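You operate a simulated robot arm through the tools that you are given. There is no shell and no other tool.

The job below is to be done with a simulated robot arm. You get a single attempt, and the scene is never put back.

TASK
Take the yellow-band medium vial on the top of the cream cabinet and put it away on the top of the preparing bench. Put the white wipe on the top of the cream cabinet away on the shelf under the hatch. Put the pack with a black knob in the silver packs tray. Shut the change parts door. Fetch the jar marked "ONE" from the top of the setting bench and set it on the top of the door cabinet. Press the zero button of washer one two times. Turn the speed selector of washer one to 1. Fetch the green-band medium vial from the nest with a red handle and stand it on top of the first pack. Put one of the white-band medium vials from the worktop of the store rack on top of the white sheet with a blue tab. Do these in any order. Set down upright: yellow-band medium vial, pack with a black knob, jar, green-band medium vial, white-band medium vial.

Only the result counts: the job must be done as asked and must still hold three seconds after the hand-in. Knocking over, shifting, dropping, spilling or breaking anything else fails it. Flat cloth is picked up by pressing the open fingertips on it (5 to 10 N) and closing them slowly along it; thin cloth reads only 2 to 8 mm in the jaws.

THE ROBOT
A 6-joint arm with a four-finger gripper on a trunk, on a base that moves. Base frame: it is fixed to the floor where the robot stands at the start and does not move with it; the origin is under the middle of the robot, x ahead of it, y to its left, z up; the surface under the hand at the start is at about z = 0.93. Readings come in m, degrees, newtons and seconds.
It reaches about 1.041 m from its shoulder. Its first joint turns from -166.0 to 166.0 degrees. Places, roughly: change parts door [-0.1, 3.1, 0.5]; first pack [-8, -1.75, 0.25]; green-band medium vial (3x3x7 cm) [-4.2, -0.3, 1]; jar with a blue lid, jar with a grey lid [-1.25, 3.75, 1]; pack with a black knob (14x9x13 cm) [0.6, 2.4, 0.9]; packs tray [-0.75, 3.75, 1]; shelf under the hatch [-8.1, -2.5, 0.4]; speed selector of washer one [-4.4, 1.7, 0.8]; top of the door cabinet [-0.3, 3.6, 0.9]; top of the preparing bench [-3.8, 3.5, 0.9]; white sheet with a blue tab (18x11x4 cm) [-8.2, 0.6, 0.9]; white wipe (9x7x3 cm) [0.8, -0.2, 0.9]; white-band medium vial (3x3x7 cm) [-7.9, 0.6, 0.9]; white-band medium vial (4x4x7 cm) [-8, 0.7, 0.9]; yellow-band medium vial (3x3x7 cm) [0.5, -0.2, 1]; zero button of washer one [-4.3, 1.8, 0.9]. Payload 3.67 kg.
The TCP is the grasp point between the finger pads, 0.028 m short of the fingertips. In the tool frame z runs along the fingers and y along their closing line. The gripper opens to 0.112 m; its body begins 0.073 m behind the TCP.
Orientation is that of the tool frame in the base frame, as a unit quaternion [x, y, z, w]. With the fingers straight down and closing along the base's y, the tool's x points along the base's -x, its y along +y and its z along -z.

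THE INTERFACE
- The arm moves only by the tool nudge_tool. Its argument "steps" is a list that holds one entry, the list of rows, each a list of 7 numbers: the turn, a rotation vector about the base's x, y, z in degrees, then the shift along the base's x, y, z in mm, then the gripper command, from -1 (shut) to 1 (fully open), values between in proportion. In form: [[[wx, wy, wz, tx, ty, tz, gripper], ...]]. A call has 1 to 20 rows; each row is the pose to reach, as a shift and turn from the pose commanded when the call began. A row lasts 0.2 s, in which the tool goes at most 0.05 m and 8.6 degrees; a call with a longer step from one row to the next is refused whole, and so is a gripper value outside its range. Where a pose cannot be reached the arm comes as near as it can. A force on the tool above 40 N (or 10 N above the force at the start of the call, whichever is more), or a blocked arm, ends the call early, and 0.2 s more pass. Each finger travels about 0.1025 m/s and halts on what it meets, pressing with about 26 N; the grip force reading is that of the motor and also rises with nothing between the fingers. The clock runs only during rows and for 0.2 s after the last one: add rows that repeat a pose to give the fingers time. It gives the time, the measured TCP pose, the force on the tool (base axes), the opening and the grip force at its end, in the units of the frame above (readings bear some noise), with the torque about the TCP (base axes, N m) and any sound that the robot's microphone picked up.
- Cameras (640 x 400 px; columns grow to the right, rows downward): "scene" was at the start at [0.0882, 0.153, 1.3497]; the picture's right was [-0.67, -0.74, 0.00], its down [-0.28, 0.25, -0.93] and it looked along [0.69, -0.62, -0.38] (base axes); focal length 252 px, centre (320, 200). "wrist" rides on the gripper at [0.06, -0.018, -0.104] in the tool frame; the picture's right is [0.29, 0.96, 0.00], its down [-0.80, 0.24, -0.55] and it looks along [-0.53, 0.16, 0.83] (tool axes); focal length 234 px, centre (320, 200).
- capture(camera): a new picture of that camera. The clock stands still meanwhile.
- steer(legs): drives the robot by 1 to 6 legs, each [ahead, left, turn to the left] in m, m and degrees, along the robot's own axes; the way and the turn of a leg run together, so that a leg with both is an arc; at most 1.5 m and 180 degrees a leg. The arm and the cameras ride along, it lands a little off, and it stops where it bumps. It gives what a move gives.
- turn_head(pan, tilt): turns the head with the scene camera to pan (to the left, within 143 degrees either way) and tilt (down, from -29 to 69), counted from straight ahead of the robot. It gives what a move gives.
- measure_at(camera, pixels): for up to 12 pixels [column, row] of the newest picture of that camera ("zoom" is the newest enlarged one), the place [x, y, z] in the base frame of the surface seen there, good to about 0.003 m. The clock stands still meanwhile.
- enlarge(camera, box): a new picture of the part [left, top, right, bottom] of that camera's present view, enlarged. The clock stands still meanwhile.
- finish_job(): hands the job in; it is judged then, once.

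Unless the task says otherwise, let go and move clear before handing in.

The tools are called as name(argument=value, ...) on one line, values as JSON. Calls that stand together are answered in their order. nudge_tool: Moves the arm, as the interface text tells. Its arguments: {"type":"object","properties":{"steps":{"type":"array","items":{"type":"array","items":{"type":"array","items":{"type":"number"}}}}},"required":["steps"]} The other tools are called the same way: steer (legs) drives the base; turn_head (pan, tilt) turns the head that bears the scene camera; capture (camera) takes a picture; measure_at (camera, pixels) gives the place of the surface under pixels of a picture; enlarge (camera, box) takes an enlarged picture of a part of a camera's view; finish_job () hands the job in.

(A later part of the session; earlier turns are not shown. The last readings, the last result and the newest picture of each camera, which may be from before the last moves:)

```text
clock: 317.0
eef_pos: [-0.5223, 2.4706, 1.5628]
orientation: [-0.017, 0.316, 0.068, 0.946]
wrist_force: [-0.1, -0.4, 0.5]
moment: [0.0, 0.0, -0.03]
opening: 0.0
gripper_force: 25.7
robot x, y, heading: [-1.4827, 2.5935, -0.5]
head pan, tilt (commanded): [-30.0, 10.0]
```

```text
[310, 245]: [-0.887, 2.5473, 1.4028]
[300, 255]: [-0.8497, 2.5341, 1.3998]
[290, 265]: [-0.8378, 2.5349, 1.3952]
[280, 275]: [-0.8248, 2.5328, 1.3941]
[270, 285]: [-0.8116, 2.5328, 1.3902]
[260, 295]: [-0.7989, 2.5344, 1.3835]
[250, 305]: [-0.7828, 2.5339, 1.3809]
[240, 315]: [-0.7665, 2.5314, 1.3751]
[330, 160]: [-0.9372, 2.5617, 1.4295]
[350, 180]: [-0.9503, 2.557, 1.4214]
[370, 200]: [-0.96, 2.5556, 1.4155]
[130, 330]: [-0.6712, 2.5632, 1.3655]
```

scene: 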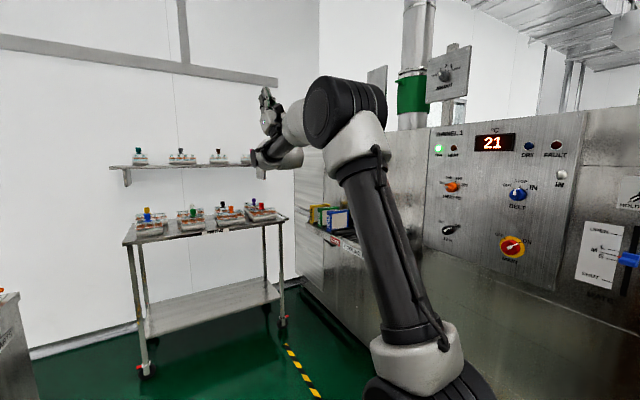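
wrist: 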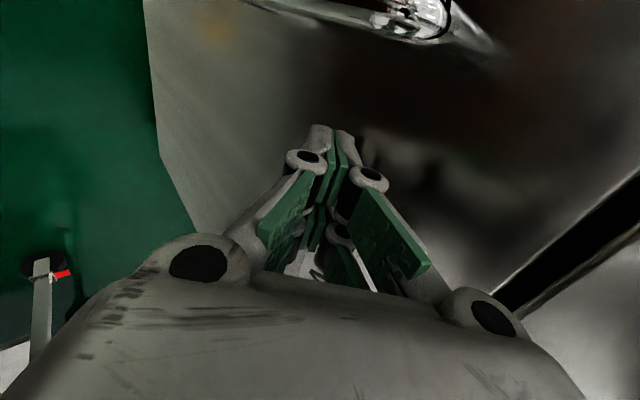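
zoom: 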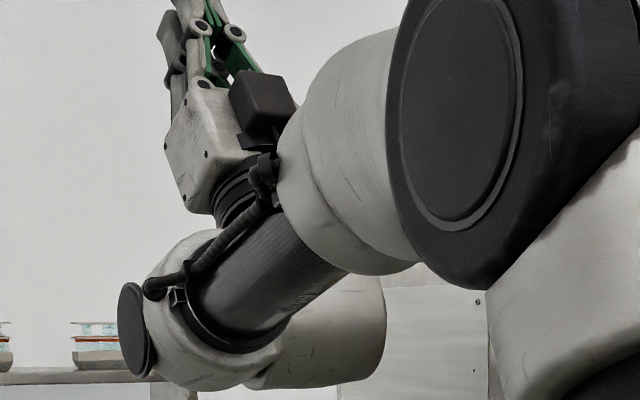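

The forearm points along about (0.958,-0.03,-0.284). I now swing the tool exactly through that direction, around the fixed wrist centre.

nudge_tool(steps=[[[0, 8.16, -0.78, 26, -2.2, -22.2, -1], [0, 16.3, -1.57, 48.6, -4.7, -48, -1], [0.1, 24.5, -2.35, 67.3, -7.5, -76.6, -1], [0.1, 32.6, -3.14, 81.6, -10.6, -107.7, -1], [0.1, 40.8, -3.92, 91.4, -13.7, -140.4, -1], [0.1, 49, -4.7, 96.4, -17, -174.2, -1], [0.2, 57.1, -5.5, 96.5, -20.3, -208.3, -1], [0.2, 65.3, -6.3, 91.7, -23.5, -242.2, -1], [0.2, 73.5, -7.06, 82.1, -26.7, -275, -1], [0.2, 81.6, -7.85, 67.8, -29.6, -306.1, -1], [0.3, 89.8, -8.6, 49.3, -32.3, -334.8, -1]]])

capture(camera="scene")

enlarge(camera="scene", box=[200, 80, 380, 220])

```text
clock: 319.4
eef_pos: [-0.475, 2.4367, 1.2298]
orientation: [0.06, 0.892, -0.002, 0.448]
wrist_force: [-0.2, -1.0, 1.1]
moment: [0.04, 0.04, 0.02]
opening: 0.0
gripper_force: 26.1
out of reach, approached as far as the arm can: row 8, 9, 10
robot x, y, heading: [-1.4816, 2.5929, -0.4]
head pan, tilt (commanded): [-30.0, 10.0]
```

```text
taken
```

scene: 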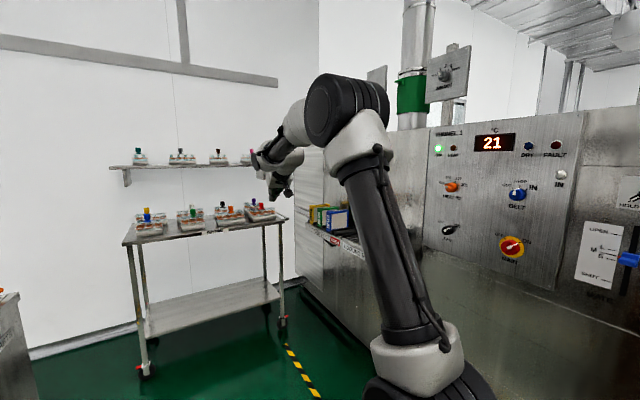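

```text
2.86 times, centred on (290, 150) of scene
```

zoom: 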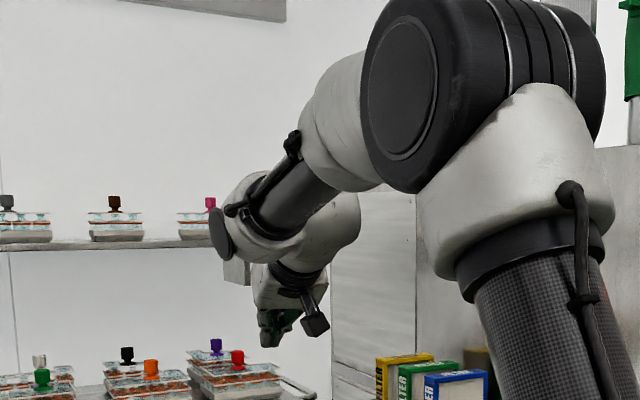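

The wrist is back on its original side (cap at left end, body on the right) and the last row was reached. I finish the swing down to vertical.

nudge_tool(steps=[[[0, 7.6, 1, -20, 2, -26, -1], [0, 15.2, 2, -45, 4, -50, -1], [0, 22.8, 3, -72, 7, -69, -1], [0.1, 30.4, 4, -101, 9, -84, -1], [0.1, 38, 5, -131, 11, -94, -1], [0.2, 45.6, 6, -161, 14, -98, -1], [0.2, 53.2, 7.1, -190, 16, -99, -1], [0.2, 53.2, 7.1, -190, 16, -99, -1]]])

capture(camera="scene")

```text
clock: 321.2
eef_pos: [-0.6644, 2.4536, 1.1278]
orientation: [-0.002, 1.0, -0.002, 0.001]
wrist_force: [-0.9, -1.1, 0.8]
moment: [0.02, 0.04, 0.0]
opening: 0.0
gripper_force: 26.1
robot x, y, heading: [-1.4837, 2.5942, -0.3]
head pan, tilt (commanded): [-30.0, 10.0]
```

```text
taken
```

scene: 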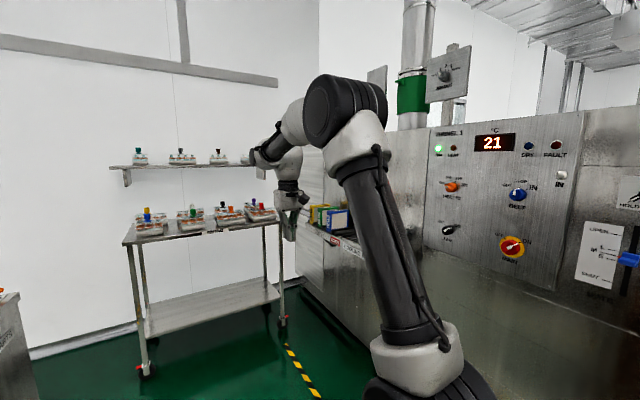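

The tool is exactly vertical again. From now on I avoid pitching it in line with the forearm. I retract to the travel pose and drive toward the packs table.

nudge_tool(steps=[[[0, 0, 0, -45, -6, 10, -1], [0, 0, 0, -90, -12, 20, -1], [0, 0, 0, -135, -18, 30, -1], [0, 0, 0, -180, -24, 40, -1], [0, 0, 0, -225, -30, 50, -1], [0, 0, 0, -270, -38, 60, -1], [0, 0, 0, -315, -42, 70, -1], [0, 0, 0, -315, -42, 70, -1]]])

steer(legs=[[1.1, 0, 0.3]])

turn_head(pan=0, tilt=20)

capture(camera="scene")

```text
clock: 323.0
eef_pos: [-0.9793, 2.4154, 1.2005]
orientation: [-0.001, 1.0, -0.003, 0.002]
wrist_force: [0.3, 0.8, 0.2]
moment: [0.0, 0.02, -0.01]
opening: 0.0002
gripper_force: 25.3
robot x, y, heading: [-1.4832, 2.5933, -0.5]
head pan, tilt (commanded): [-30.0, 10.0]
```

```text
clock: 328.6
eef_pos: [0.1082, 2.3837, 1.2004]
orientation: [0.009, 1.0, -0.002, 0.002]
wrist_force: [-0.5, -0.2, -0.2]
moment: [-0.01, -0.03, -0.03]
opening: 0.0
gripper_force: 26.0
robot x, y, heading: [-0.393, 2.5706, -1.4]
head pan, tilt (commanded): [-30.0, 10.0]
```

```text
clock: 329.5
eef_pos: [0.1085, 2.3838, 1.1988]
orientation: [0.009, 1.0, -0.002, 0.002]
wrist_force: [-0.4, 0.1, -0.2]
moment: [-0.02, -0.01, -0.01]
opening: 0.0
gripper_force: 26.2
robot x, y, heading: [-0.3956, 2.5737, -1.5]
head pan, tilt (commanded): [0.0, 20.0]
```

```text
taken
```

scene: 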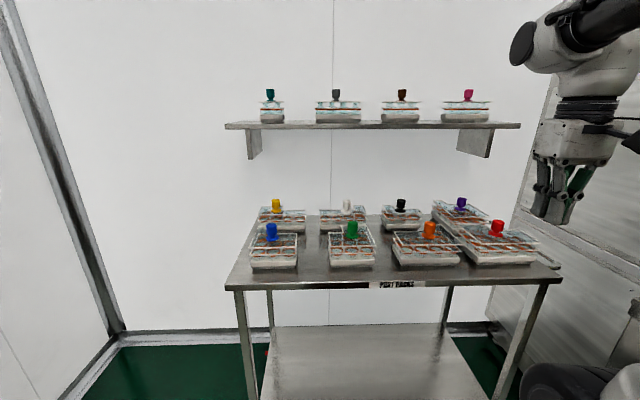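

enlarge(camera="scene", box=[360, 180, 480, 280])

measure_at(camera="zoom", pixels=[[215, 80], [215, 95], [215, 105], [185, 125], [265, 130], [150, 145], [130, 165], [220, 185], [280, 120], [370, 190], [373, 250], [480, 100]])

```text
4.00 times, centred on (420, 230) of scene
```

zoom: 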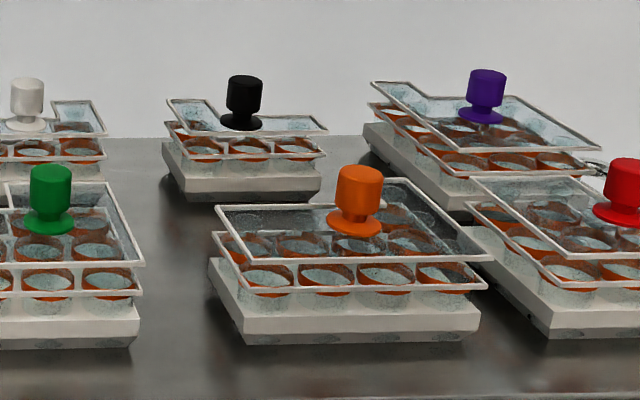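

```text
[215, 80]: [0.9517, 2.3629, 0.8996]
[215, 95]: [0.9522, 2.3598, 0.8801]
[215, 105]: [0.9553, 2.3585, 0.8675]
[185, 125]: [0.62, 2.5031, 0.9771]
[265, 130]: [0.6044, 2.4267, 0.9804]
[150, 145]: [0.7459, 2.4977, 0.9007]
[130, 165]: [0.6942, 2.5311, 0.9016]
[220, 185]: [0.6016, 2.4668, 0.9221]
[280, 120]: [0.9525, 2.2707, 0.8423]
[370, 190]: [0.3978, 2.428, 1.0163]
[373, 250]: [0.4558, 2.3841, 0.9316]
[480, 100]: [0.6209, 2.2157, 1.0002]
```

The black knob is at zoom (244,95). I measure it and the upper shelf's edge.

measure_at(camera="zoom", pixels=[[244, 85], [244, 95], [244, 105], [240, 123], [232, 95], [258, 95], [170, 105], [322, 130], [165, 150], [320, 190], [200, 110], [325, 155]])

measure_at(camera="scene", pixels=[[300, 124], [400, 124], [240, 126], [510, 125], [300, 128], [255, 150], [470, 150], [401, 93], [300, 287], [500, 283]])

```text
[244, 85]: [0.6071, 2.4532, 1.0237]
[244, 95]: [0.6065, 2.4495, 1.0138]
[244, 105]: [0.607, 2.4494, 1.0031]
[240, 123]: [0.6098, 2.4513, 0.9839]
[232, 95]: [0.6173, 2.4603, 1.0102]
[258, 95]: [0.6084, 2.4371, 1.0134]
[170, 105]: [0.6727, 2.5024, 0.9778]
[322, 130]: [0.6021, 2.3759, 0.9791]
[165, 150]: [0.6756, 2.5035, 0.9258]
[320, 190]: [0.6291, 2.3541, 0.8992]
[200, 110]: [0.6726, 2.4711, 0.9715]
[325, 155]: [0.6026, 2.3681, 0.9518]
```

```text
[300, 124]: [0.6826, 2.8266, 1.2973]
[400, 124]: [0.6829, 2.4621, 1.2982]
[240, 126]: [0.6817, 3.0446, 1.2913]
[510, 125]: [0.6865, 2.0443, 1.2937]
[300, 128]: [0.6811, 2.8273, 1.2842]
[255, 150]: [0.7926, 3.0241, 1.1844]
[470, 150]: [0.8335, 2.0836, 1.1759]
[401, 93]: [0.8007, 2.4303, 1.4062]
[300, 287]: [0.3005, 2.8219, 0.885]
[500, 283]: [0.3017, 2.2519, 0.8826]
```

The knob is at about (0.62,2.449), top z≈1.026; an upper shelf starts at x 0.682, z 1.28, so I approach with a 15° forward tilt to keep the wrist clear of it.

nudge_tool(steps=[[[0, 0, 0, 40, 6, 0, 0.3], [0, -2, 0, 85, 12, 0, 0.3], [0, -4, 0, 130, 18, 0, 0.3], [0, -6, 0, 175, 24, 0, 0.3], [0, -8, 0, 220, 30, 0, 0.3], [0, -10, 0, 265, 36, 0, 0.3], [0, -12, 0, 310, 42, -10, 0.3], [0, -14, 0, 355, 48, -25, 0.3], [0, -15, 0, 400, 54, -40, 0.3], [0, -15, 0, 440, 60, -55, 0.3], [0, -15, 0, 480, 65, -68, 0.3], [0, -15, 0, 480, 65, -68, 0.3]]])

capture(camera="wrist")

capture(camera="scene")

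```text
clock: 332.1
eef_pos: [0.5859, 2.4545, 1.132]
orientation: [0.01, 0.991, -0.001, 0.132]
wrist_force: [0.0, -0.7, -0.4]
moment: [0.03, -0.01, 0.03]
opening: 0.0729
gripper_force: 0.1
robot x, y, heading: [-0.3937, 2.5715, -1.7]
head pan, tilt (commanded): [0.0, 20.0]
```

```text
taken
```

wrist: 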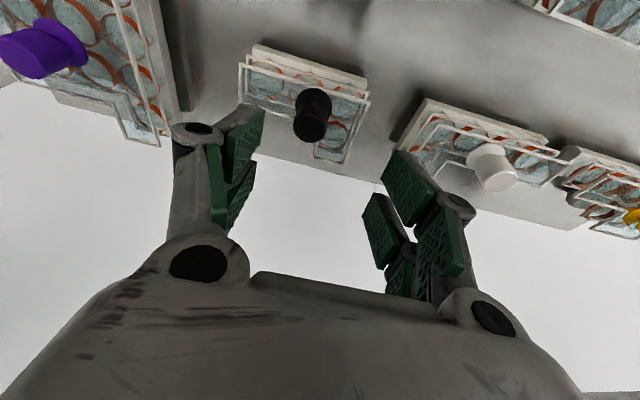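

```text
taken
```

scene: 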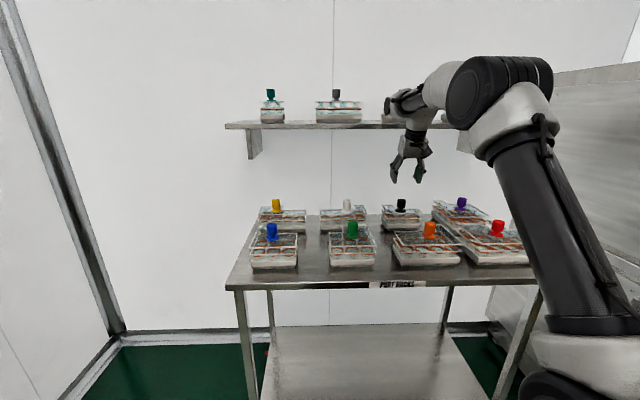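

The wrist view shows the black knob at (312,112), nearly centred. I measure its top for the fine approach.

enlarge(camera="wrist", box=[230, 40, 390, 180])

measure_at(camera="wrist", pixels=[[310, 128], [302, 128], [320, 128], [310, 120], [310, 136], [312, 100], [298, 112], [325, 112], [255, 60], [365, 85], [340, 150]])

```text
2.86 times, centred on (310, 110) of wrist
```

zoom: 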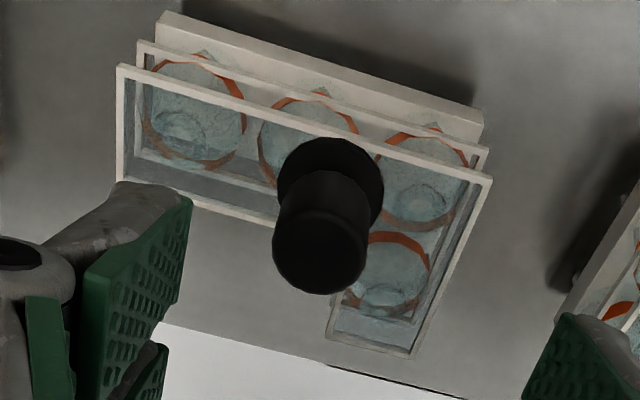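

```text
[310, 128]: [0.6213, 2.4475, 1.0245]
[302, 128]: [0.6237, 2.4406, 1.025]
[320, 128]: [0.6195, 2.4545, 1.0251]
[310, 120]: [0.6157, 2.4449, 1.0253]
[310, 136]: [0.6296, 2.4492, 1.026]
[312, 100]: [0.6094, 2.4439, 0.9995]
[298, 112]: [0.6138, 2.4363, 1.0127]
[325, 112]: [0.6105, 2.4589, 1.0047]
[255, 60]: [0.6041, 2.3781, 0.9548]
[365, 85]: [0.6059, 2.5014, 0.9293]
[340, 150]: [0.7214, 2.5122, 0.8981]
```

Knob top centre is (0.621,2.448,1.0255). I descend along the tool axis and close on the knob.

nudge_tool(steps=[[[0, 0, 0, 4.5, -6.5, 0, 0.3], [0, 0, 0, 13, -6.5, -33, 0.3], [0, 0, 0, 22, -6.5, -66, 0.3], [0, 0, 0, 29, -6.5, -92, 0.3], [0, 0, 0, 35, -6.5, -114, 0.3], [0, 0, 0, 35, -6.5, -114, 0.3]]])

capture(camera="wrist")

enlarge(camera="scene", box=[350, 80, 480, 280])

```text
clock: 333.5
eef_pos: [0.6205, 2.4419, 1.018]
orientation: [0.011, 0.991, 0.001, 0.131]
wrist_force: [-0.2, -0.5, 0.6]
moment: [-0.01, 0.04, -0.01]
opening: 0.0725
gripper_force: 0.0
robot x, y, heading: [-0.3913, 2.5724, -1.6]
head pan, tilt (commanded): [0.0, 20.0]
```

```text
taken
```

wrist: 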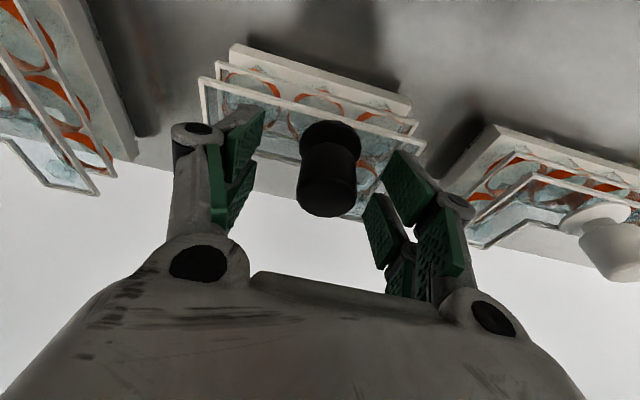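

```text
2.00 times, centred on (415, 180) of scene
```

zoom: 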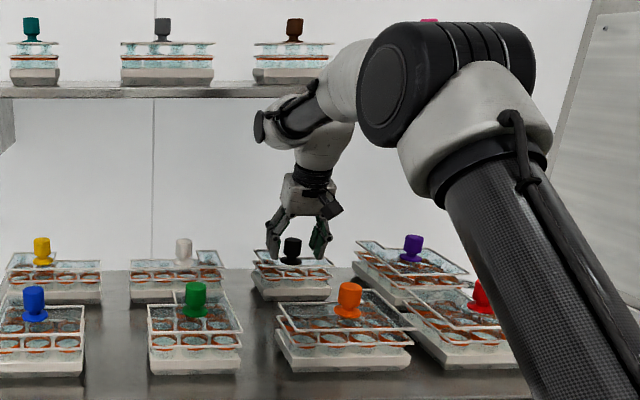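

The knob sits between the fingers (knob at (327,195), 4 mm to the +y side). I shift 4 mm and close.

nudge_tool(steps=[[[0, 0, 0, 0, 4, 0, 0.3], [0, 0, 0, 0, 4, 0, 0.0], [0, 0, 0, 0, 4, 0, -0.3], [0, 0, 0, 0, 4, 0, -0.5], [0, 0, 0, 0, 4, 0, -0.8], [0, 0, 0, 0, 4, 0, -1], [0, 0, 0, 0, 4, 0, -1], [0, 0, 0, 0, 4, 0, -1]]])

capture(camera="wrist")

```text
clock: 335.3
eef_pos: [0.6216, 2.4458, 1.0175]
orientation: [0.01, 0.991, 0.0, 0.132]
wrist_force: [-0.5, -0.8, 0.1]
moment: [-0.02, -0.02, 0.0]
opening: 0.0308
gripper_force: 26.2
robot x, y, heading: [-0.3938, 2.5756, -1.8]
head pan, tilt (commanded): [0.0, 20.0]
```

```text
taken
```

wrist: 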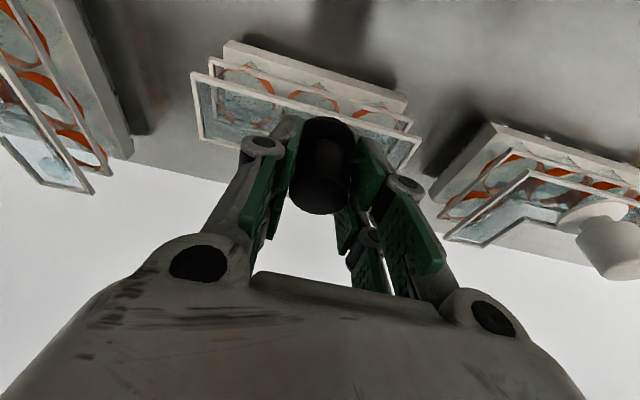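

Gripped (opening 0.0308, 26 N). I lift a little and check that the pack hangs level.

nudge_tool(steps=[[[0, 0, 0, 0, 0, 10, -1], [0, 0, 0, 0, 0, 25, -1], [0, 0, 0, 0, 0, 45, -1], [0, 0, 0, 0, 0, 65, -1], [0, 0, 0, 0, 0, 65, -1]]])

capture(camera="wrist")

enlarge(camera="scene", box=[350, 80, 480, 280])

```text
clock: 336.5
eef_pos: [0.6229, 2.4483, 1.0852]
orientation: [0.01, 0.991, 0.0, 0.132]
wrist_force: [-0.1, 0.2, -2.1]
moment: [0.01, 0.03, -0.01]
opening: 0.0311
gripper_force: 25.8
robot x, y, heading: [-0.3945, 2.5699, -1.5]
head pan, tilt (commanded): [0.0, 20.0]
```

```text
taken
```

wrist: 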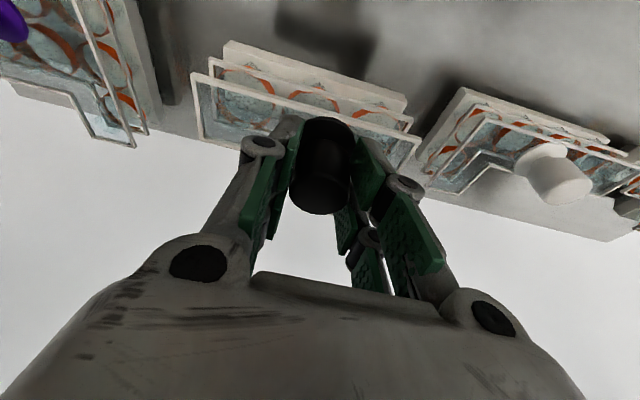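

```text
2.00 times, centred on (415, 180) of scene
```

zoom: 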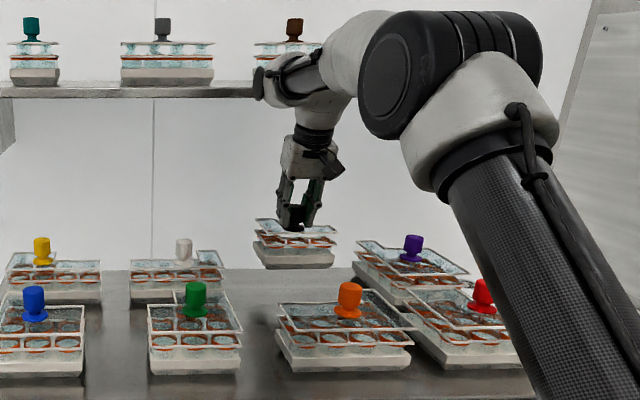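

The pack hangs level (2 N weight). I raise it over the front row and pull it back toward the robot.

nudge_tool(steps=[[[0, 0, 0, 0, 0, 30, -1], [0, 0, 0, 0, 0, 65, -1], [0, 0, 0, -5, 0, 100, -1], [0, 0, 0, -30, 0, 125, -1], [0, 0, 0, -70, -2, 135, -1], [0, 0, 0, -110, -5, 135, -1], [0, 0, 0, -150, -8, 135, -1], [0, 0, 0, -190, -11, 135, -1], [0, 0, 0, -230, -14, 135, -1], [0, 0, 0, -270, -17, 135, -1], [0, 0, 0, -310, -20, 135, -1], [0, 0, 0, -350, -23, 135, -1], [0, 0, 0, -390, -25, 135, -1], [0, 0, 0, -425, -28, 135, -1], [0, 0, 0, -425, -28, 135, -1]]])

capture(camera="scene")

```text
clock: 339.7
eef_pos: [0.1954, 2.4195, 1.2178]
orientation: [0.01, 0.991, -0.001, 0.133]
wrist_force: [-0.5, -0.7, -2.0]
moment: [0.0, 0.03, -0.01]
opening: 0.0309
gripper_force: 26.3
robot x, y, heading: [-0.3954, 2.5718, -1.6]
head pan, tilt (commanded): [0.0, 20.0]
```

```text
taken
```

scene: 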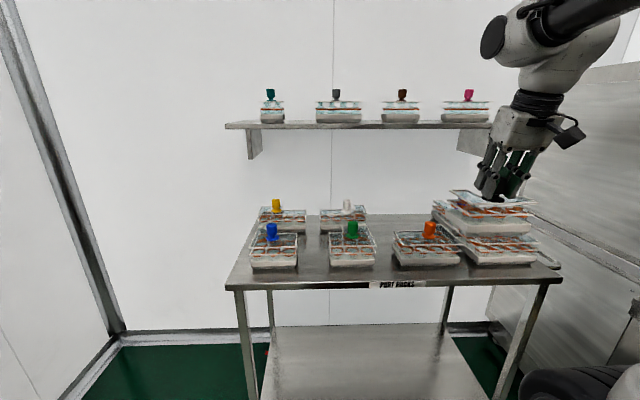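

The pack is clear of the table. Before turning toward the bench I check the machine side (south) for protrusions.

steer(legs=[[-0.4, 0.0, 1.6]])

turn_head(pan=-100, tilt=30)

capture(camera="scene")

measure_at(camera="scene", pixels=[[100, 150], [200, 150], [320, 150], [420, 150], [520, 150], [600, 150], [450, 250], [520, 300], [600, 300], [100, 220], [200, 220], [320, 220]])

```text
clock: 342.2
eef_pos: [-0.1984, 2.4365, 1.2181]
orientation: [0.004, 0.991, 0.001, 0.132]
wrist_force: [-0.1, 0.5, -2.4]
moment: [-0.03, 0.01, 0.02]
opening: 0.0311
gripper_force: 26.2
robot x, y, heading: [-0.7896, 2.5803, -1.2]
head pan, tilt (commanded): [0.0, 20.0]
```

```text
clock: 343.9
eef_pos: [-0.1972, 2.4366, 1.2184]
orientation: [0.004, 0.991, 0.001, 0.133]
wrist_force: [-0.1, -0.5, -1.2]
moment: [0.02, 0.03, -0.01]
opening: 0.0309
gripper_force: 26.0
robot x, y, heading: [-0.7932, 2.5838, -1.2]
head pan, tilt (commanded): [-100.0, 30.0]
```

```text
taken
```

scene: 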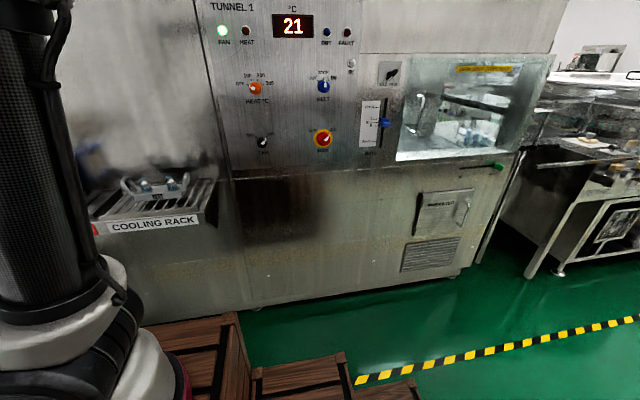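

```text
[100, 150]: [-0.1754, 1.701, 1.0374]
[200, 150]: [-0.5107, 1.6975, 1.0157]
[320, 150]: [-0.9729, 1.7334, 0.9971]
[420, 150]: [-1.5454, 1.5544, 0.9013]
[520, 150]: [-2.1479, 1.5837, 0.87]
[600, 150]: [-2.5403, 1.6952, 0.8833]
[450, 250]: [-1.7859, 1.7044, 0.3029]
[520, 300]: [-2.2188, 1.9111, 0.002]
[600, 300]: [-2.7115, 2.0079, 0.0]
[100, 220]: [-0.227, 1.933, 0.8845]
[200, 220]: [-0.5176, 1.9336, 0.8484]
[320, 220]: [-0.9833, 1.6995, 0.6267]
```

The machine face is at y≈1.70, so there is room. I turn to face the bench and look at the tray.

steer(legs=[[0, 0, 91.2]])

turn_head(pan=0, tilt=25)

capture(camera="scene")

capture(camera="wrist")

```text
clock: 348.2
eef_pos: [-0.6447, 3.1747, 1.2178]
orientation: [-0.698, 0.703, 0.095, 0.093]
wrist_force: [0.4, -0.1, -2.5]
moment: [-0.06, 0.0, 0.01]
opening: 0.0305
gripper_force: 26.3
robot x, y, heading: [-0.7895, 2.5824, 89.0]
head pan, tilt (commanded): [-100.0, 30.0]
```

```text
clock: 349.9
eef_pos: [-0.6437, 3.1734, 1.2179]
orientation: [-0.698, 0.704, 0.093, 0.093]
wrist_force: [0.1, -0.4, -1.9]
moment: [0.02, 0.01, 0.01]
opening: 0.0305
gripper_force: 26.1
robot x, y, heading: [-0.7937, 2.5853, 89.1]
head pan, tilt (commanded): [0.0, 25.0]
```

```text
taken
```

scene: 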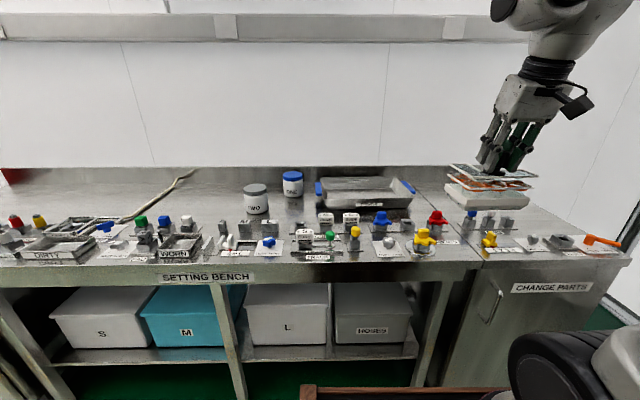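

```text
taken
```

wrist: 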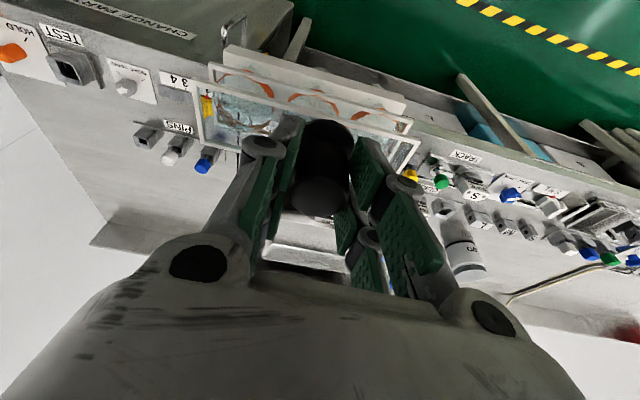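

enlarge(camera="scene", box=[290, 150, 450, 270])

measure_at(camera="scene", pixels=[[330, 182], [405, 182], [325, 205], [408, 208], [366, 190], [366, 200], [340, 195], [395, 195], [366, 178], [366, 207], [345, 185], [390, 200]])

```text
3.33 times, centred on (370, 210) of scene
```

zoom: 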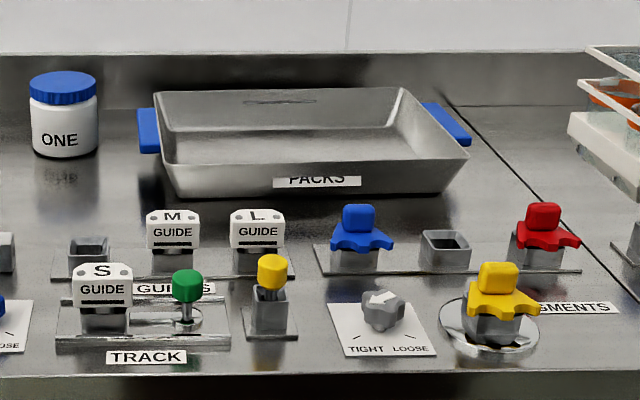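

```text
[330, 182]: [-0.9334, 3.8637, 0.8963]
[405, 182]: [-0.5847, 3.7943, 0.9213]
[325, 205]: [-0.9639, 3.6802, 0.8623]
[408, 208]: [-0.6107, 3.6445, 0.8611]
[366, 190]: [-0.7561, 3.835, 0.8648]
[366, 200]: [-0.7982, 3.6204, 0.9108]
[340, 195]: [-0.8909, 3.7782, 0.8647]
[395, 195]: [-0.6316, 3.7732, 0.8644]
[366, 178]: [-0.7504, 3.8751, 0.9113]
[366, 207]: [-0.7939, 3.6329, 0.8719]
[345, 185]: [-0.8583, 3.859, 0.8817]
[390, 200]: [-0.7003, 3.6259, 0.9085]
```

Tray floor z 0.865, inside about x -0.92..-0.61, y 3.645..3.85. I move the base 0.2 m closer to the bench for reach.

steer(legs=[[0.2, 0, 0.9]])

capture(camera="scene")

```text
clock: 351.5
eef_pos: [-0.6518, 3.3739, 1.2186]
orientation: [0.704, -0.698, -0.094, -0.092]
wrist_force: [-0.4, -0.1, -2.0]
moment: [0.0, -0.01, 0.01]
opening: 0.0303
gripper_force: 25.7
robot x, y, heading: [-0.7895, 2.7821, 89.8]
head pan, tilt (commanded): [0.0, 25.0]
```

```text
taken
```

scene: 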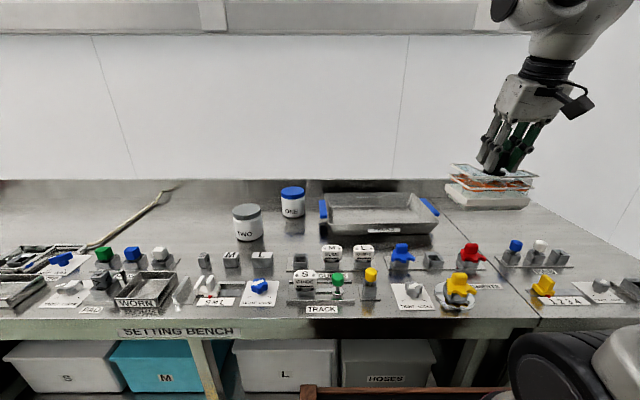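

I move the pack over the tray.

nudge_tool(steps=[[[0, 0, 0, -13, 39, 0, -1], [0, 0, 0, -26, 78, 0, -1], [0, 0, 0, -39, 117, 0, -1], [0, 0, 0, -52, 156, 0, -1], [0, 0, 0, -65, 195, 0, -1], [0, 0, 0, -78, 234, -20, -1], [0, 0, 0, -91, 273, -45, -1], [0, 0, 0, -104, 312, -70, -1], [0, 0, 0, -118, 351, -95, -1], [0, 0, 0, -118, 351, -130, -1], [0, 0, 0, -118, 351, -160, -1], [0, 0, 0, -118, 351, -160, -1]]])

capture(camera="scene")

enlarge(camera="scene", box=[290, 120, 470, 260])

capture(camera="wrist")

```text
clock: 354.1
eef_pos: [-0.7705, 3.7244, 1.0564]
orientation: [0.704, -0.698, -0.094, -0.092]
wrist_force: [1.0, 0.2, -2.0]
moment: [-0.04, -0.01, 0.0]
opening: 0.0302
gripper_force: 26.1
robot x, y, heading: [-0.7869, 2.7785, 90.0]
head pan, tilt (commanded): [0.0, 25.0]
```

```text
taken
```

scene: 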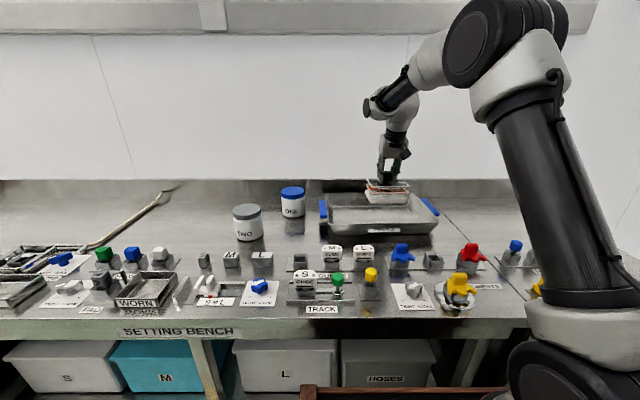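

```text
2.86 times, centred on (380, 190) of scene
```

zoom: 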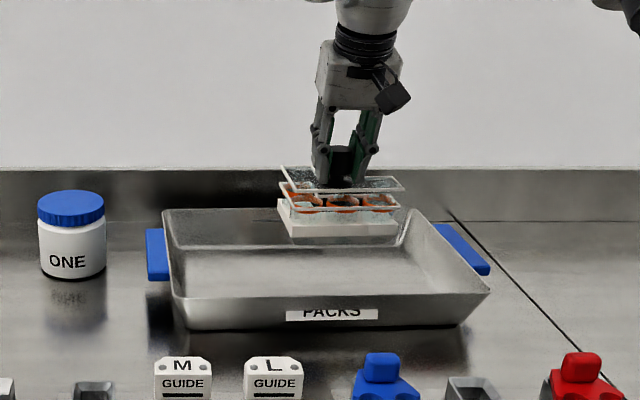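

```text
taken
```

wrist: 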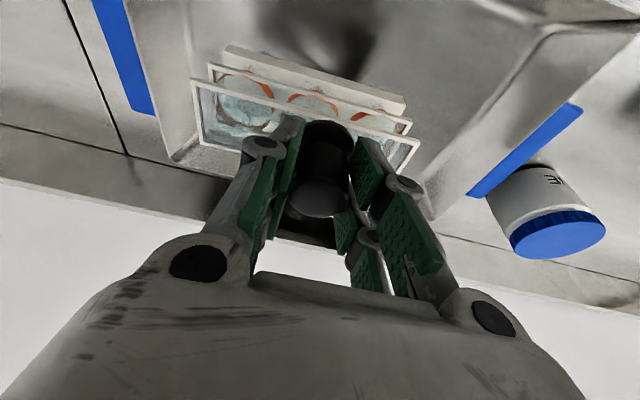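

The pack is over the tray. I verify its front edge position and then lower.

measure_at(camera="zoom", pixels=[[330, 230], [295, 230], [390, 228], [290, 205], [395, 205], [300, 170], [400, 180], [340, 205]])

nudge_tool(steps=[[[0, 0, 0, 0, 0, -20, -1], [0, 0, 0, 0, 0, -40, -1], [0, 0, 0, 0, 0, -55, -1], [0, 0, 0, 0, 0, -65, -1], [0, 0, 0, 0, 0, -70, -1], [0, 0, 0, 0, 0, -70, -1]]])

enlarge(camera="scene", box=[290, 120, 470, 260])

```text
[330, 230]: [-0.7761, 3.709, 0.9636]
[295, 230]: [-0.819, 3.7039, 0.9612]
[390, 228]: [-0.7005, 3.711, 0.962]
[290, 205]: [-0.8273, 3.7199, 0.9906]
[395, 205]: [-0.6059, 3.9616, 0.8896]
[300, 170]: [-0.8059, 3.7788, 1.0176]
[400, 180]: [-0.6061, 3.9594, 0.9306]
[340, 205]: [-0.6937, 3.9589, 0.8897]
```

```text
clock: 355.5
eef_pos: [-0.7699, 3.7261, 0.9857]
orientation: [0.703, -0.699, -0.094, -0.092]
wrist_force: [0.0, -0.3, -2.3]
moment: [0.02, -0.02, 0.0]
opening: 0.03
gripper_force: 26.1
robot x, y, heading: [-0.7855, 2.7787, 90.1]
head pan, tilt (commanded): [0.0, 25.0]
```

```text
2.86 times, centred on (380, 190) of scene
```

zoom: 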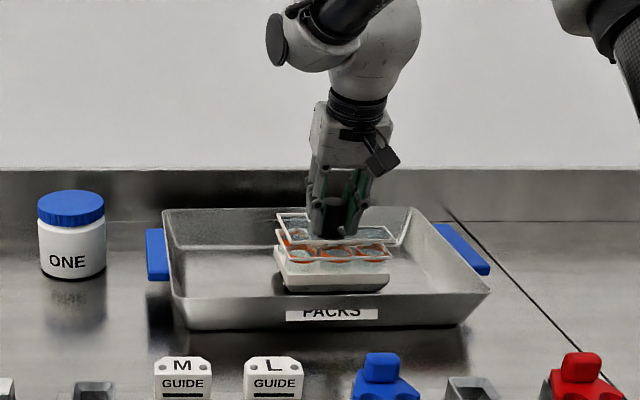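

Almost at the tray floor. I lower by a few more millimetres until contact.

nudge_tool(steps=[[[0, 0, 0, 0, 0, -2, -1], [0, 0, 0, 0, 0, -4, -1], [0, 0, 0, 0, 0, -5, -1], [0, 0, 0, 0, 0, -6, -1], [0, 0, 0, 0, 0, -6, -1]]])

```text
clock: 356.7
eef_pos: [-0.7694, 3.7244, 0.9816]
orientation: [0.704, -0.698, -0.095, -0.091]
wrist_force: [-0.4, 0.6, -2.2]
moment: [-0.04, 0.0, -0.02]
opening: 0.0301
gripper_force: 26.2
robot x, y, heading: [-0.7872, 2.7828, 90.1]
head pan, tilt (commanded): [0.0, 25.0]
```

nudge_tool(steps=[[[0, 0, 0, 0, 0, -1, -1], [0, 0, 0, 0, 0, -2, -1], [0, 0, 0, 0, 0, -3, -1], [0, 0, 0, 0, 0, -3, -1]]])

```text
clock: 357.7
eef_pos: [-0.7689, 3.725, 0.9813]
orientation: [0.704, -0.698, -0.096, -0.093]
wrist_force: [3.8, -0.9, 12.6]
moment: [-0.26, -0.14, 0.08]
opening: 0.0302
gripper_force: 26.1
robot x, y, heading: [-0.7896, 2.7794, 90.0]
head pan, tilt (commanded): [0.0, 25.0]
```

Contact (12.6 N). I release slowly and back away along the tool axis.

nudge_tool(steps=[[[0, 0, 0, 0, 0, 1, -1], [0, 0, 0, 0, 0, 1, -0.7], [0, 0, 0, 0, 0, 1, -0.4], [0, 0, 0, 0, 0, 1, -0.2], [0, 0, 0, 0, 0, 1, 0], [0, 0, 0, 0, 0, 1, 0.2], [0, 0, 0, 0, 0, 1, 0.2], [0, 0, 0, 0, -8, 30, 0.2], [0, 0, 0, 0, -18, 68, 0.2], [0, 0, 0, 0, -28, 106, 0.2], [0, 0, 0, 0, -40, 150, 0.2], [0, 0, 0, 0, -50, 190, 0.2], [0, 0, 0, 0, -50, 190, 0.2]]])

capture(camera="scene")

enlarge(camera="scene", box=[290, 120, 470, 260])

capture(camera="wrist")

```text
clock: 360.5
eef_pos: [-0.7697, 3.6732, 1.1682]
orientation: [0.704, -0.698, -0.094, -0.093]
wrist_force: [0.0, 0.8, -0.5]
moment: [-0.01, 0.0, 0.01]
opening: 0.0675
gripper_force: 0.0
robot x, y, heading: [-0.7894, 2.7807, 90.2]
head pan, tilt (commanded): [0.0, 25.0]
```

```text
taken
```

scene: 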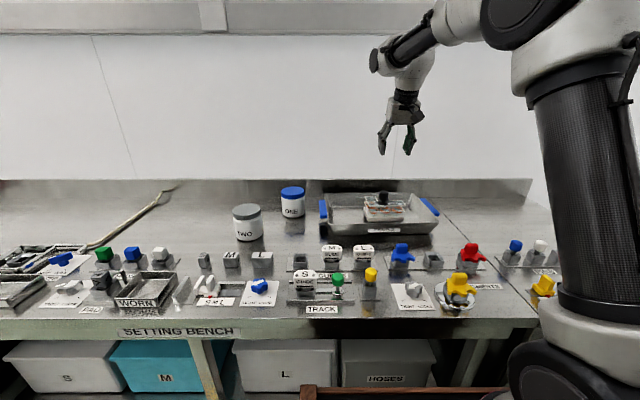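

```text
2.86 times, centred on (380, 190) of scene
```

zoom: 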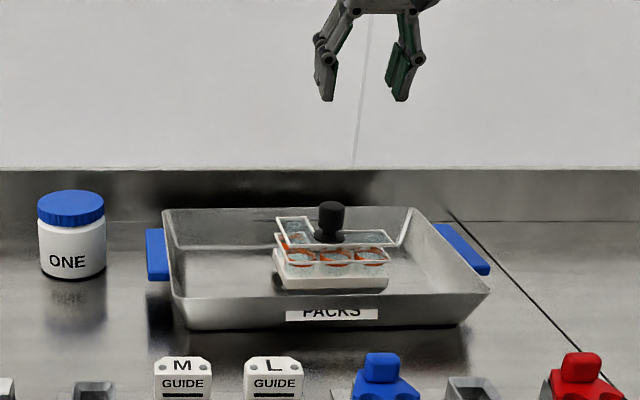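

```text
taken
```

wrist: 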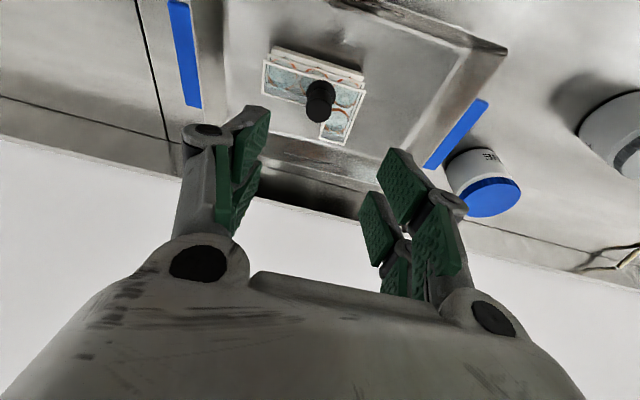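

The pack stands upright in the PACKS tray. Next I shift the base left to reach jar ONE.

steer(legs=[[0.04, 0.32, 0]])

nudge_tool(steps=[[[-5, 0, 0, 0, 10, 0, 1], [-10, 0, 0, 0, 20, 0, 1], [-15, 0, 0, 0, 30, 0, 1], [-15, 0, 0, 0, 40, 0, 1], [-15, 0, 0, 0, 40, 0, 1]]])

capture(camera="wrist")

capture(camera="scene")

```text
clock: 362.7
eef_pos: [-1.0943, 3.7127, 1.1689]
orientation: [0.705, -0.696, -0.095, -0.092]
wrist_force: [0.3, 0.4, -0.5]
moment: [0.03, 0.0, -0.03]
opening: 0.0671
gripper_force: 0.1
robot x, y, heading: [-1.1111, 2.8186, 89.8]
head pan, tilt (commanded): [0.0, 25.0]
```

```text
clock: 363.9
eef_pos: [-1.0933, 3.7518, 1.1685]
orientation: [0.711, -0.703, -0.003, 0.0]
wrist_force: [-0.1, 0.0, -1.3]
moment: [-0.01, -0.02, -0.01]
opening: 0.1121
gripper_force: 0.1
robot x, y, heading: [-1.1063, 2.823, 90.0]
head pan, tilt (commanded): [0.0, 25.0]
```

```text
taken
```

wrist: 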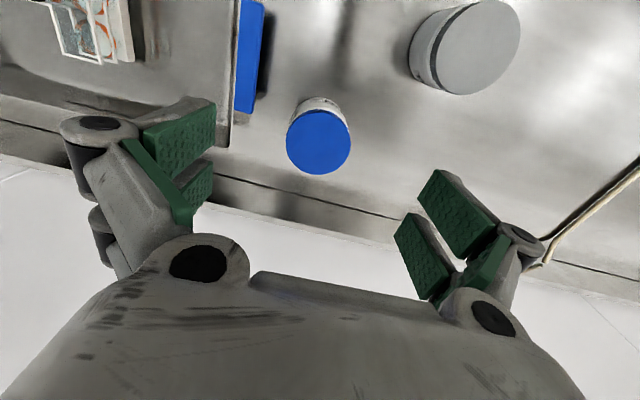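

```text
taken
```

scene: 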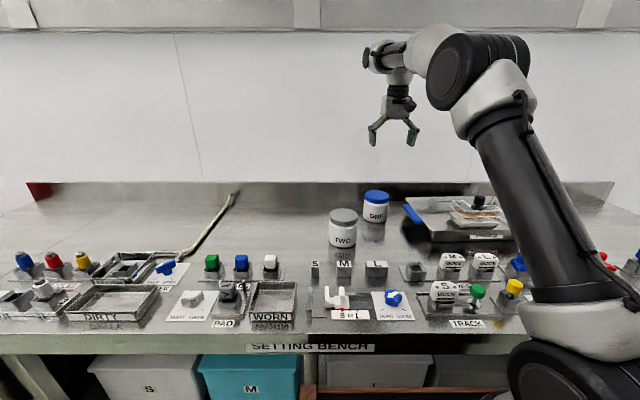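

The blue lid is centred at (319,142) and about 64 px wide, i.e. ~0.089 m. I measure it for centring.

measure_at(camera="wrist", pixels=[[319, 142], [290, 142], [348, 142], [319, 115], [319, 170], [245, 60], [258, 100], [250, 20]])

```text
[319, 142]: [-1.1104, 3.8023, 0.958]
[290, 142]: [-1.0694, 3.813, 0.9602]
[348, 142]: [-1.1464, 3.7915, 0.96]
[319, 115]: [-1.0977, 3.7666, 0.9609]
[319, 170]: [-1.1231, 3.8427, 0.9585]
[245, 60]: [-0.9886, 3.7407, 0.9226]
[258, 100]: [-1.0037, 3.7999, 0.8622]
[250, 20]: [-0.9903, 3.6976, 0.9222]
```

Lid centre (-1.109,3.802), diameter 0.089. I centre over it and descend.

nudge_tool(steps=[[[0, 0, 0, -8, 25, 0, 1], [0, 0, 0, -15.7, 50, 0, 1], [0, 0, 0, -15.7, 50, -40, 1], [0, 0, 0, -15.7, 50, -80, 1], [0, 0, 0, -15.7, 50, -120, 1], [0, 0, 0, -15.7, 50, -150, 1], [0, 0, 0, -15.7, 50, -150, 1]]])

capture(camera="wrist")

```text
clock: 365.5
eef_pos: [-1.109, 3.8002, 1.0171]
orientation: [0.711, -0.703, -0.003, 0.0]
wrist_force: [-1.0, 0.2, 0.3]
moment: [-0.02, 0.0, -0.01]
opening: 0.112
gripper_force: 0.1
out of reach, approached as far as the arm can: row 2
robot x, y, heading: [-1.1067, 2.8185, 90.4]
head pan, tilt (commanded): [0.0, 25.0]
```

```text
taken
```

wrist: 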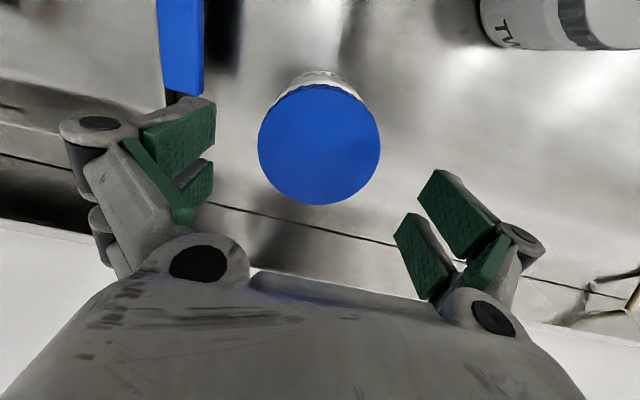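

The lid is well centred ((319,143)). I descend to TCP z≈0.922 and close.

nudge_tool(steps=[[[0, 0, 0, 0, -3, -30, 1], [0, 0, 0, 0, -3, -60, 1], [0, 0, 0, 0, -3, -80, 1], [0, 0, 0, 0, -3, -95, 1], [0, 0, 0, 0, -3, -95, 1], [0, 0, 0, 0, -3, -95, 0.8], [0, 0, 0, 0, -3, -95, 0.6], [0, 0, 0, 0, -3, -95, 0.3], [0, 0, 0, 0, -3, -95, 0], [0, 0, 0, 0, -3, -95, -1], [0, 0, 0, 0, -3, -95, -1], [0, 0, 0, 0, -3, -95, -1]]])

capture(camera="wrist")

capture(camera="scene")

```text
clock: 368.1
eef_pos: [-1.11, 3.8005, 0.9225]
orientation: [0.711, -0.703, -0.003, 0.0]
wrist_force: [-0.9, 0.0, 1.8]
moment: [-0.01, 0.03, 0.08]
opening: 0.092
gripper_force: 26.1
robot x, y, heading: [-1.1112, 2.8198, 89.9]
head pan, tilt (commanded): [0.0, 25.0]
```

```text
taken
```

wrist: 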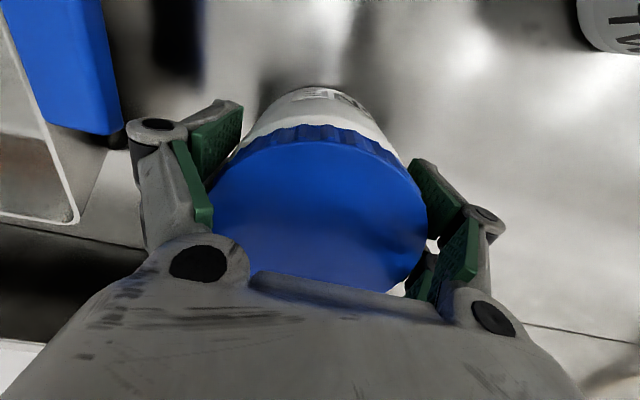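

```text
taken
```

scene: 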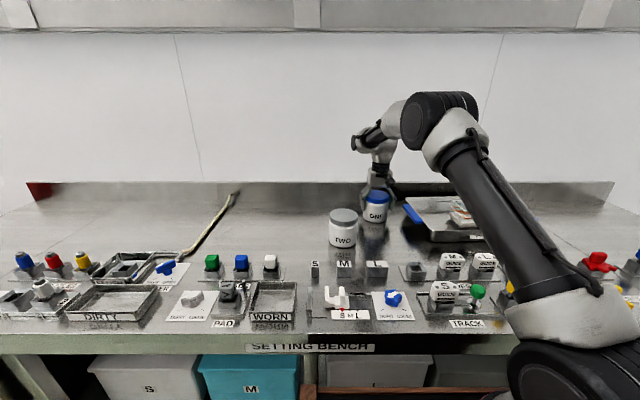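

The jar is gripped (opening 0.092). I lift a little to test.

nudge_tool(steps=[[[0, 0, 0, 0, 0, 10, -1], [0, 0, 0, 0, 0, 25, -1], [0, 0, 0, 0, -5, 50, -1], [0, 0, 0, 0, -5, 50, -1]]])

enlarge(camera="scene", box=[310, 120, 450, 260])

```text
clock: 369.1
eef_pos: [-1.1098, 3.7937, 0.9744]
orientation: [0.711, -0.703, -0.003, 0.001]
wrist_force: [0.4, 0.3, -1.9]
moment: [-0.04, 0.01, 0.01]
opening: 0.0917
gripper_force: 26.7
robot x, y, heading: [-1.1116, 2.823, 90.3]
head pan, tilt (commanded): [0.0, 25.0]
```

```text
2.86 times, centred on (380, 190) of scene
```

zoom: 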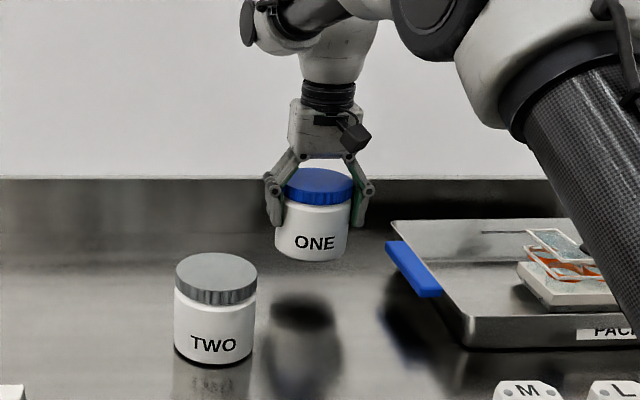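

The jar is held well. I raise it and drive right toward the door cabinet.

nudge_tool(steps=[[[0, 0, 0, 0, -10, 40, -1], [0, 0, 0, 0, -25, 80, -1], [0, 0, 0, 0, -45, 120, -1], [0, 0, 0, 0, -70, 150, -1], [0, 0, 0, 0, -110, 170, -1], [0, 0, 0, 0, -150, 180, -1], [0, 0, 0, 0, -190, 180, -1], [0, 0, 0, 0, -230, 180, -1], [0, 0, 0, 0, -230, 180, -1]]])

steer(legs=[[0, -0.8, 0]])

turn_head(pan=-5, tilt=35)

capture(camera="scene")

```text
clock: 371.1
eef_pos: [-1.108, 3.5659, 1.155]
orientation: [0.711, -0.703, -0.003, 0.0]
wrist_force: [-0.4, -0.4, -2.0]
moment: [-0.01, 0.01, -0.01]
opening: 0.0922
gripper_force: 25.7
robot x, y, heading: [-1.1085, 2.8186, 90.3]
head pan, tilt (commanded): [0.0, 25.0]
```

```text
clock: 375.4
eef_pos: [-0.2834, 3.5598, 1.1547]
orientation: [-0.703, 0.711, 0.003, 0.0]
wrist_force: [-0.1, -0.5, -1.0]
moment: [-0.01, -0.01, -0.03]
opening: 0.092
gripper_force: 26.0
robot x, y, heading: [-0.3002, 2.8138, 88.9]
head pan, tilt (commanded): [0.0, 25.0]
```

```text
clock: 376.1
eef_pos: [-0.2852, 3.5599, 1.1558]
orientation: [-0.704, 0.71, 0.003, 0.0]
wrist_force: [-1.0, -0.3, -1.0]
moment: [-0.04, 0.0, -0.01]
opening: 0.0918
gripper_force: 26.0
robot x, y, heading: [-0.3018, 2.8125, 88.9]
head pan, tilt (commanded): [-5.0, 35.0]
```

```text
taken
```

scene: 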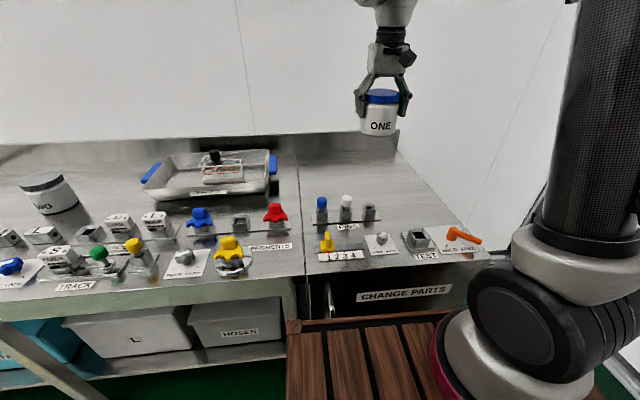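

I see the cabinet top's free rear area near (360,175). I check the door under it and measure the free area.

enlarge(camera="scene", box=[290, 240, 500, 330])

measure_at(camera="scene", pixels=[[345, 290], [330, 285], [400, 295], [460, 285], [350, 305], [320, 280], [350, 170], [350, 185], [310, 175], [390, 170], [400, 190], [350, 150]])

```text
3.05 times, centred on (395, 285) of scene
```

zoom: 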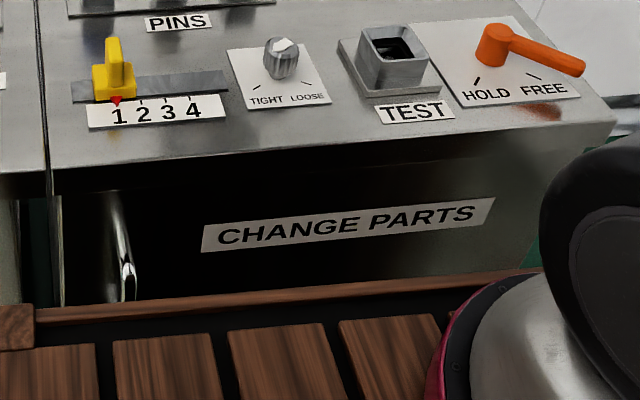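

```text
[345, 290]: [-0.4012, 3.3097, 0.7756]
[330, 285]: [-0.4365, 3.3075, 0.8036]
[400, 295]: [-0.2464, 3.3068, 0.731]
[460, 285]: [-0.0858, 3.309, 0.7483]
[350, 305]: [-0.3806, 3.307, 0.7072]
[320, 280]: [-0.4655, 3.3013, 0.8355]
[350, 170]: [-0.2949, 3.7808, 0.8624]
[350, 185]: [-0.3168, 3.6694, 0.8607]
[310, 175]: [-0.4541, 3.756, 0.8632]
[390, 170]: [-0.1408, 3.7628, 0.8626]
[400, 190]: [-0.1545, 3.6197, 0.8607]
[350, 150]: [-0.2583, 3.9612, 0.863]
```

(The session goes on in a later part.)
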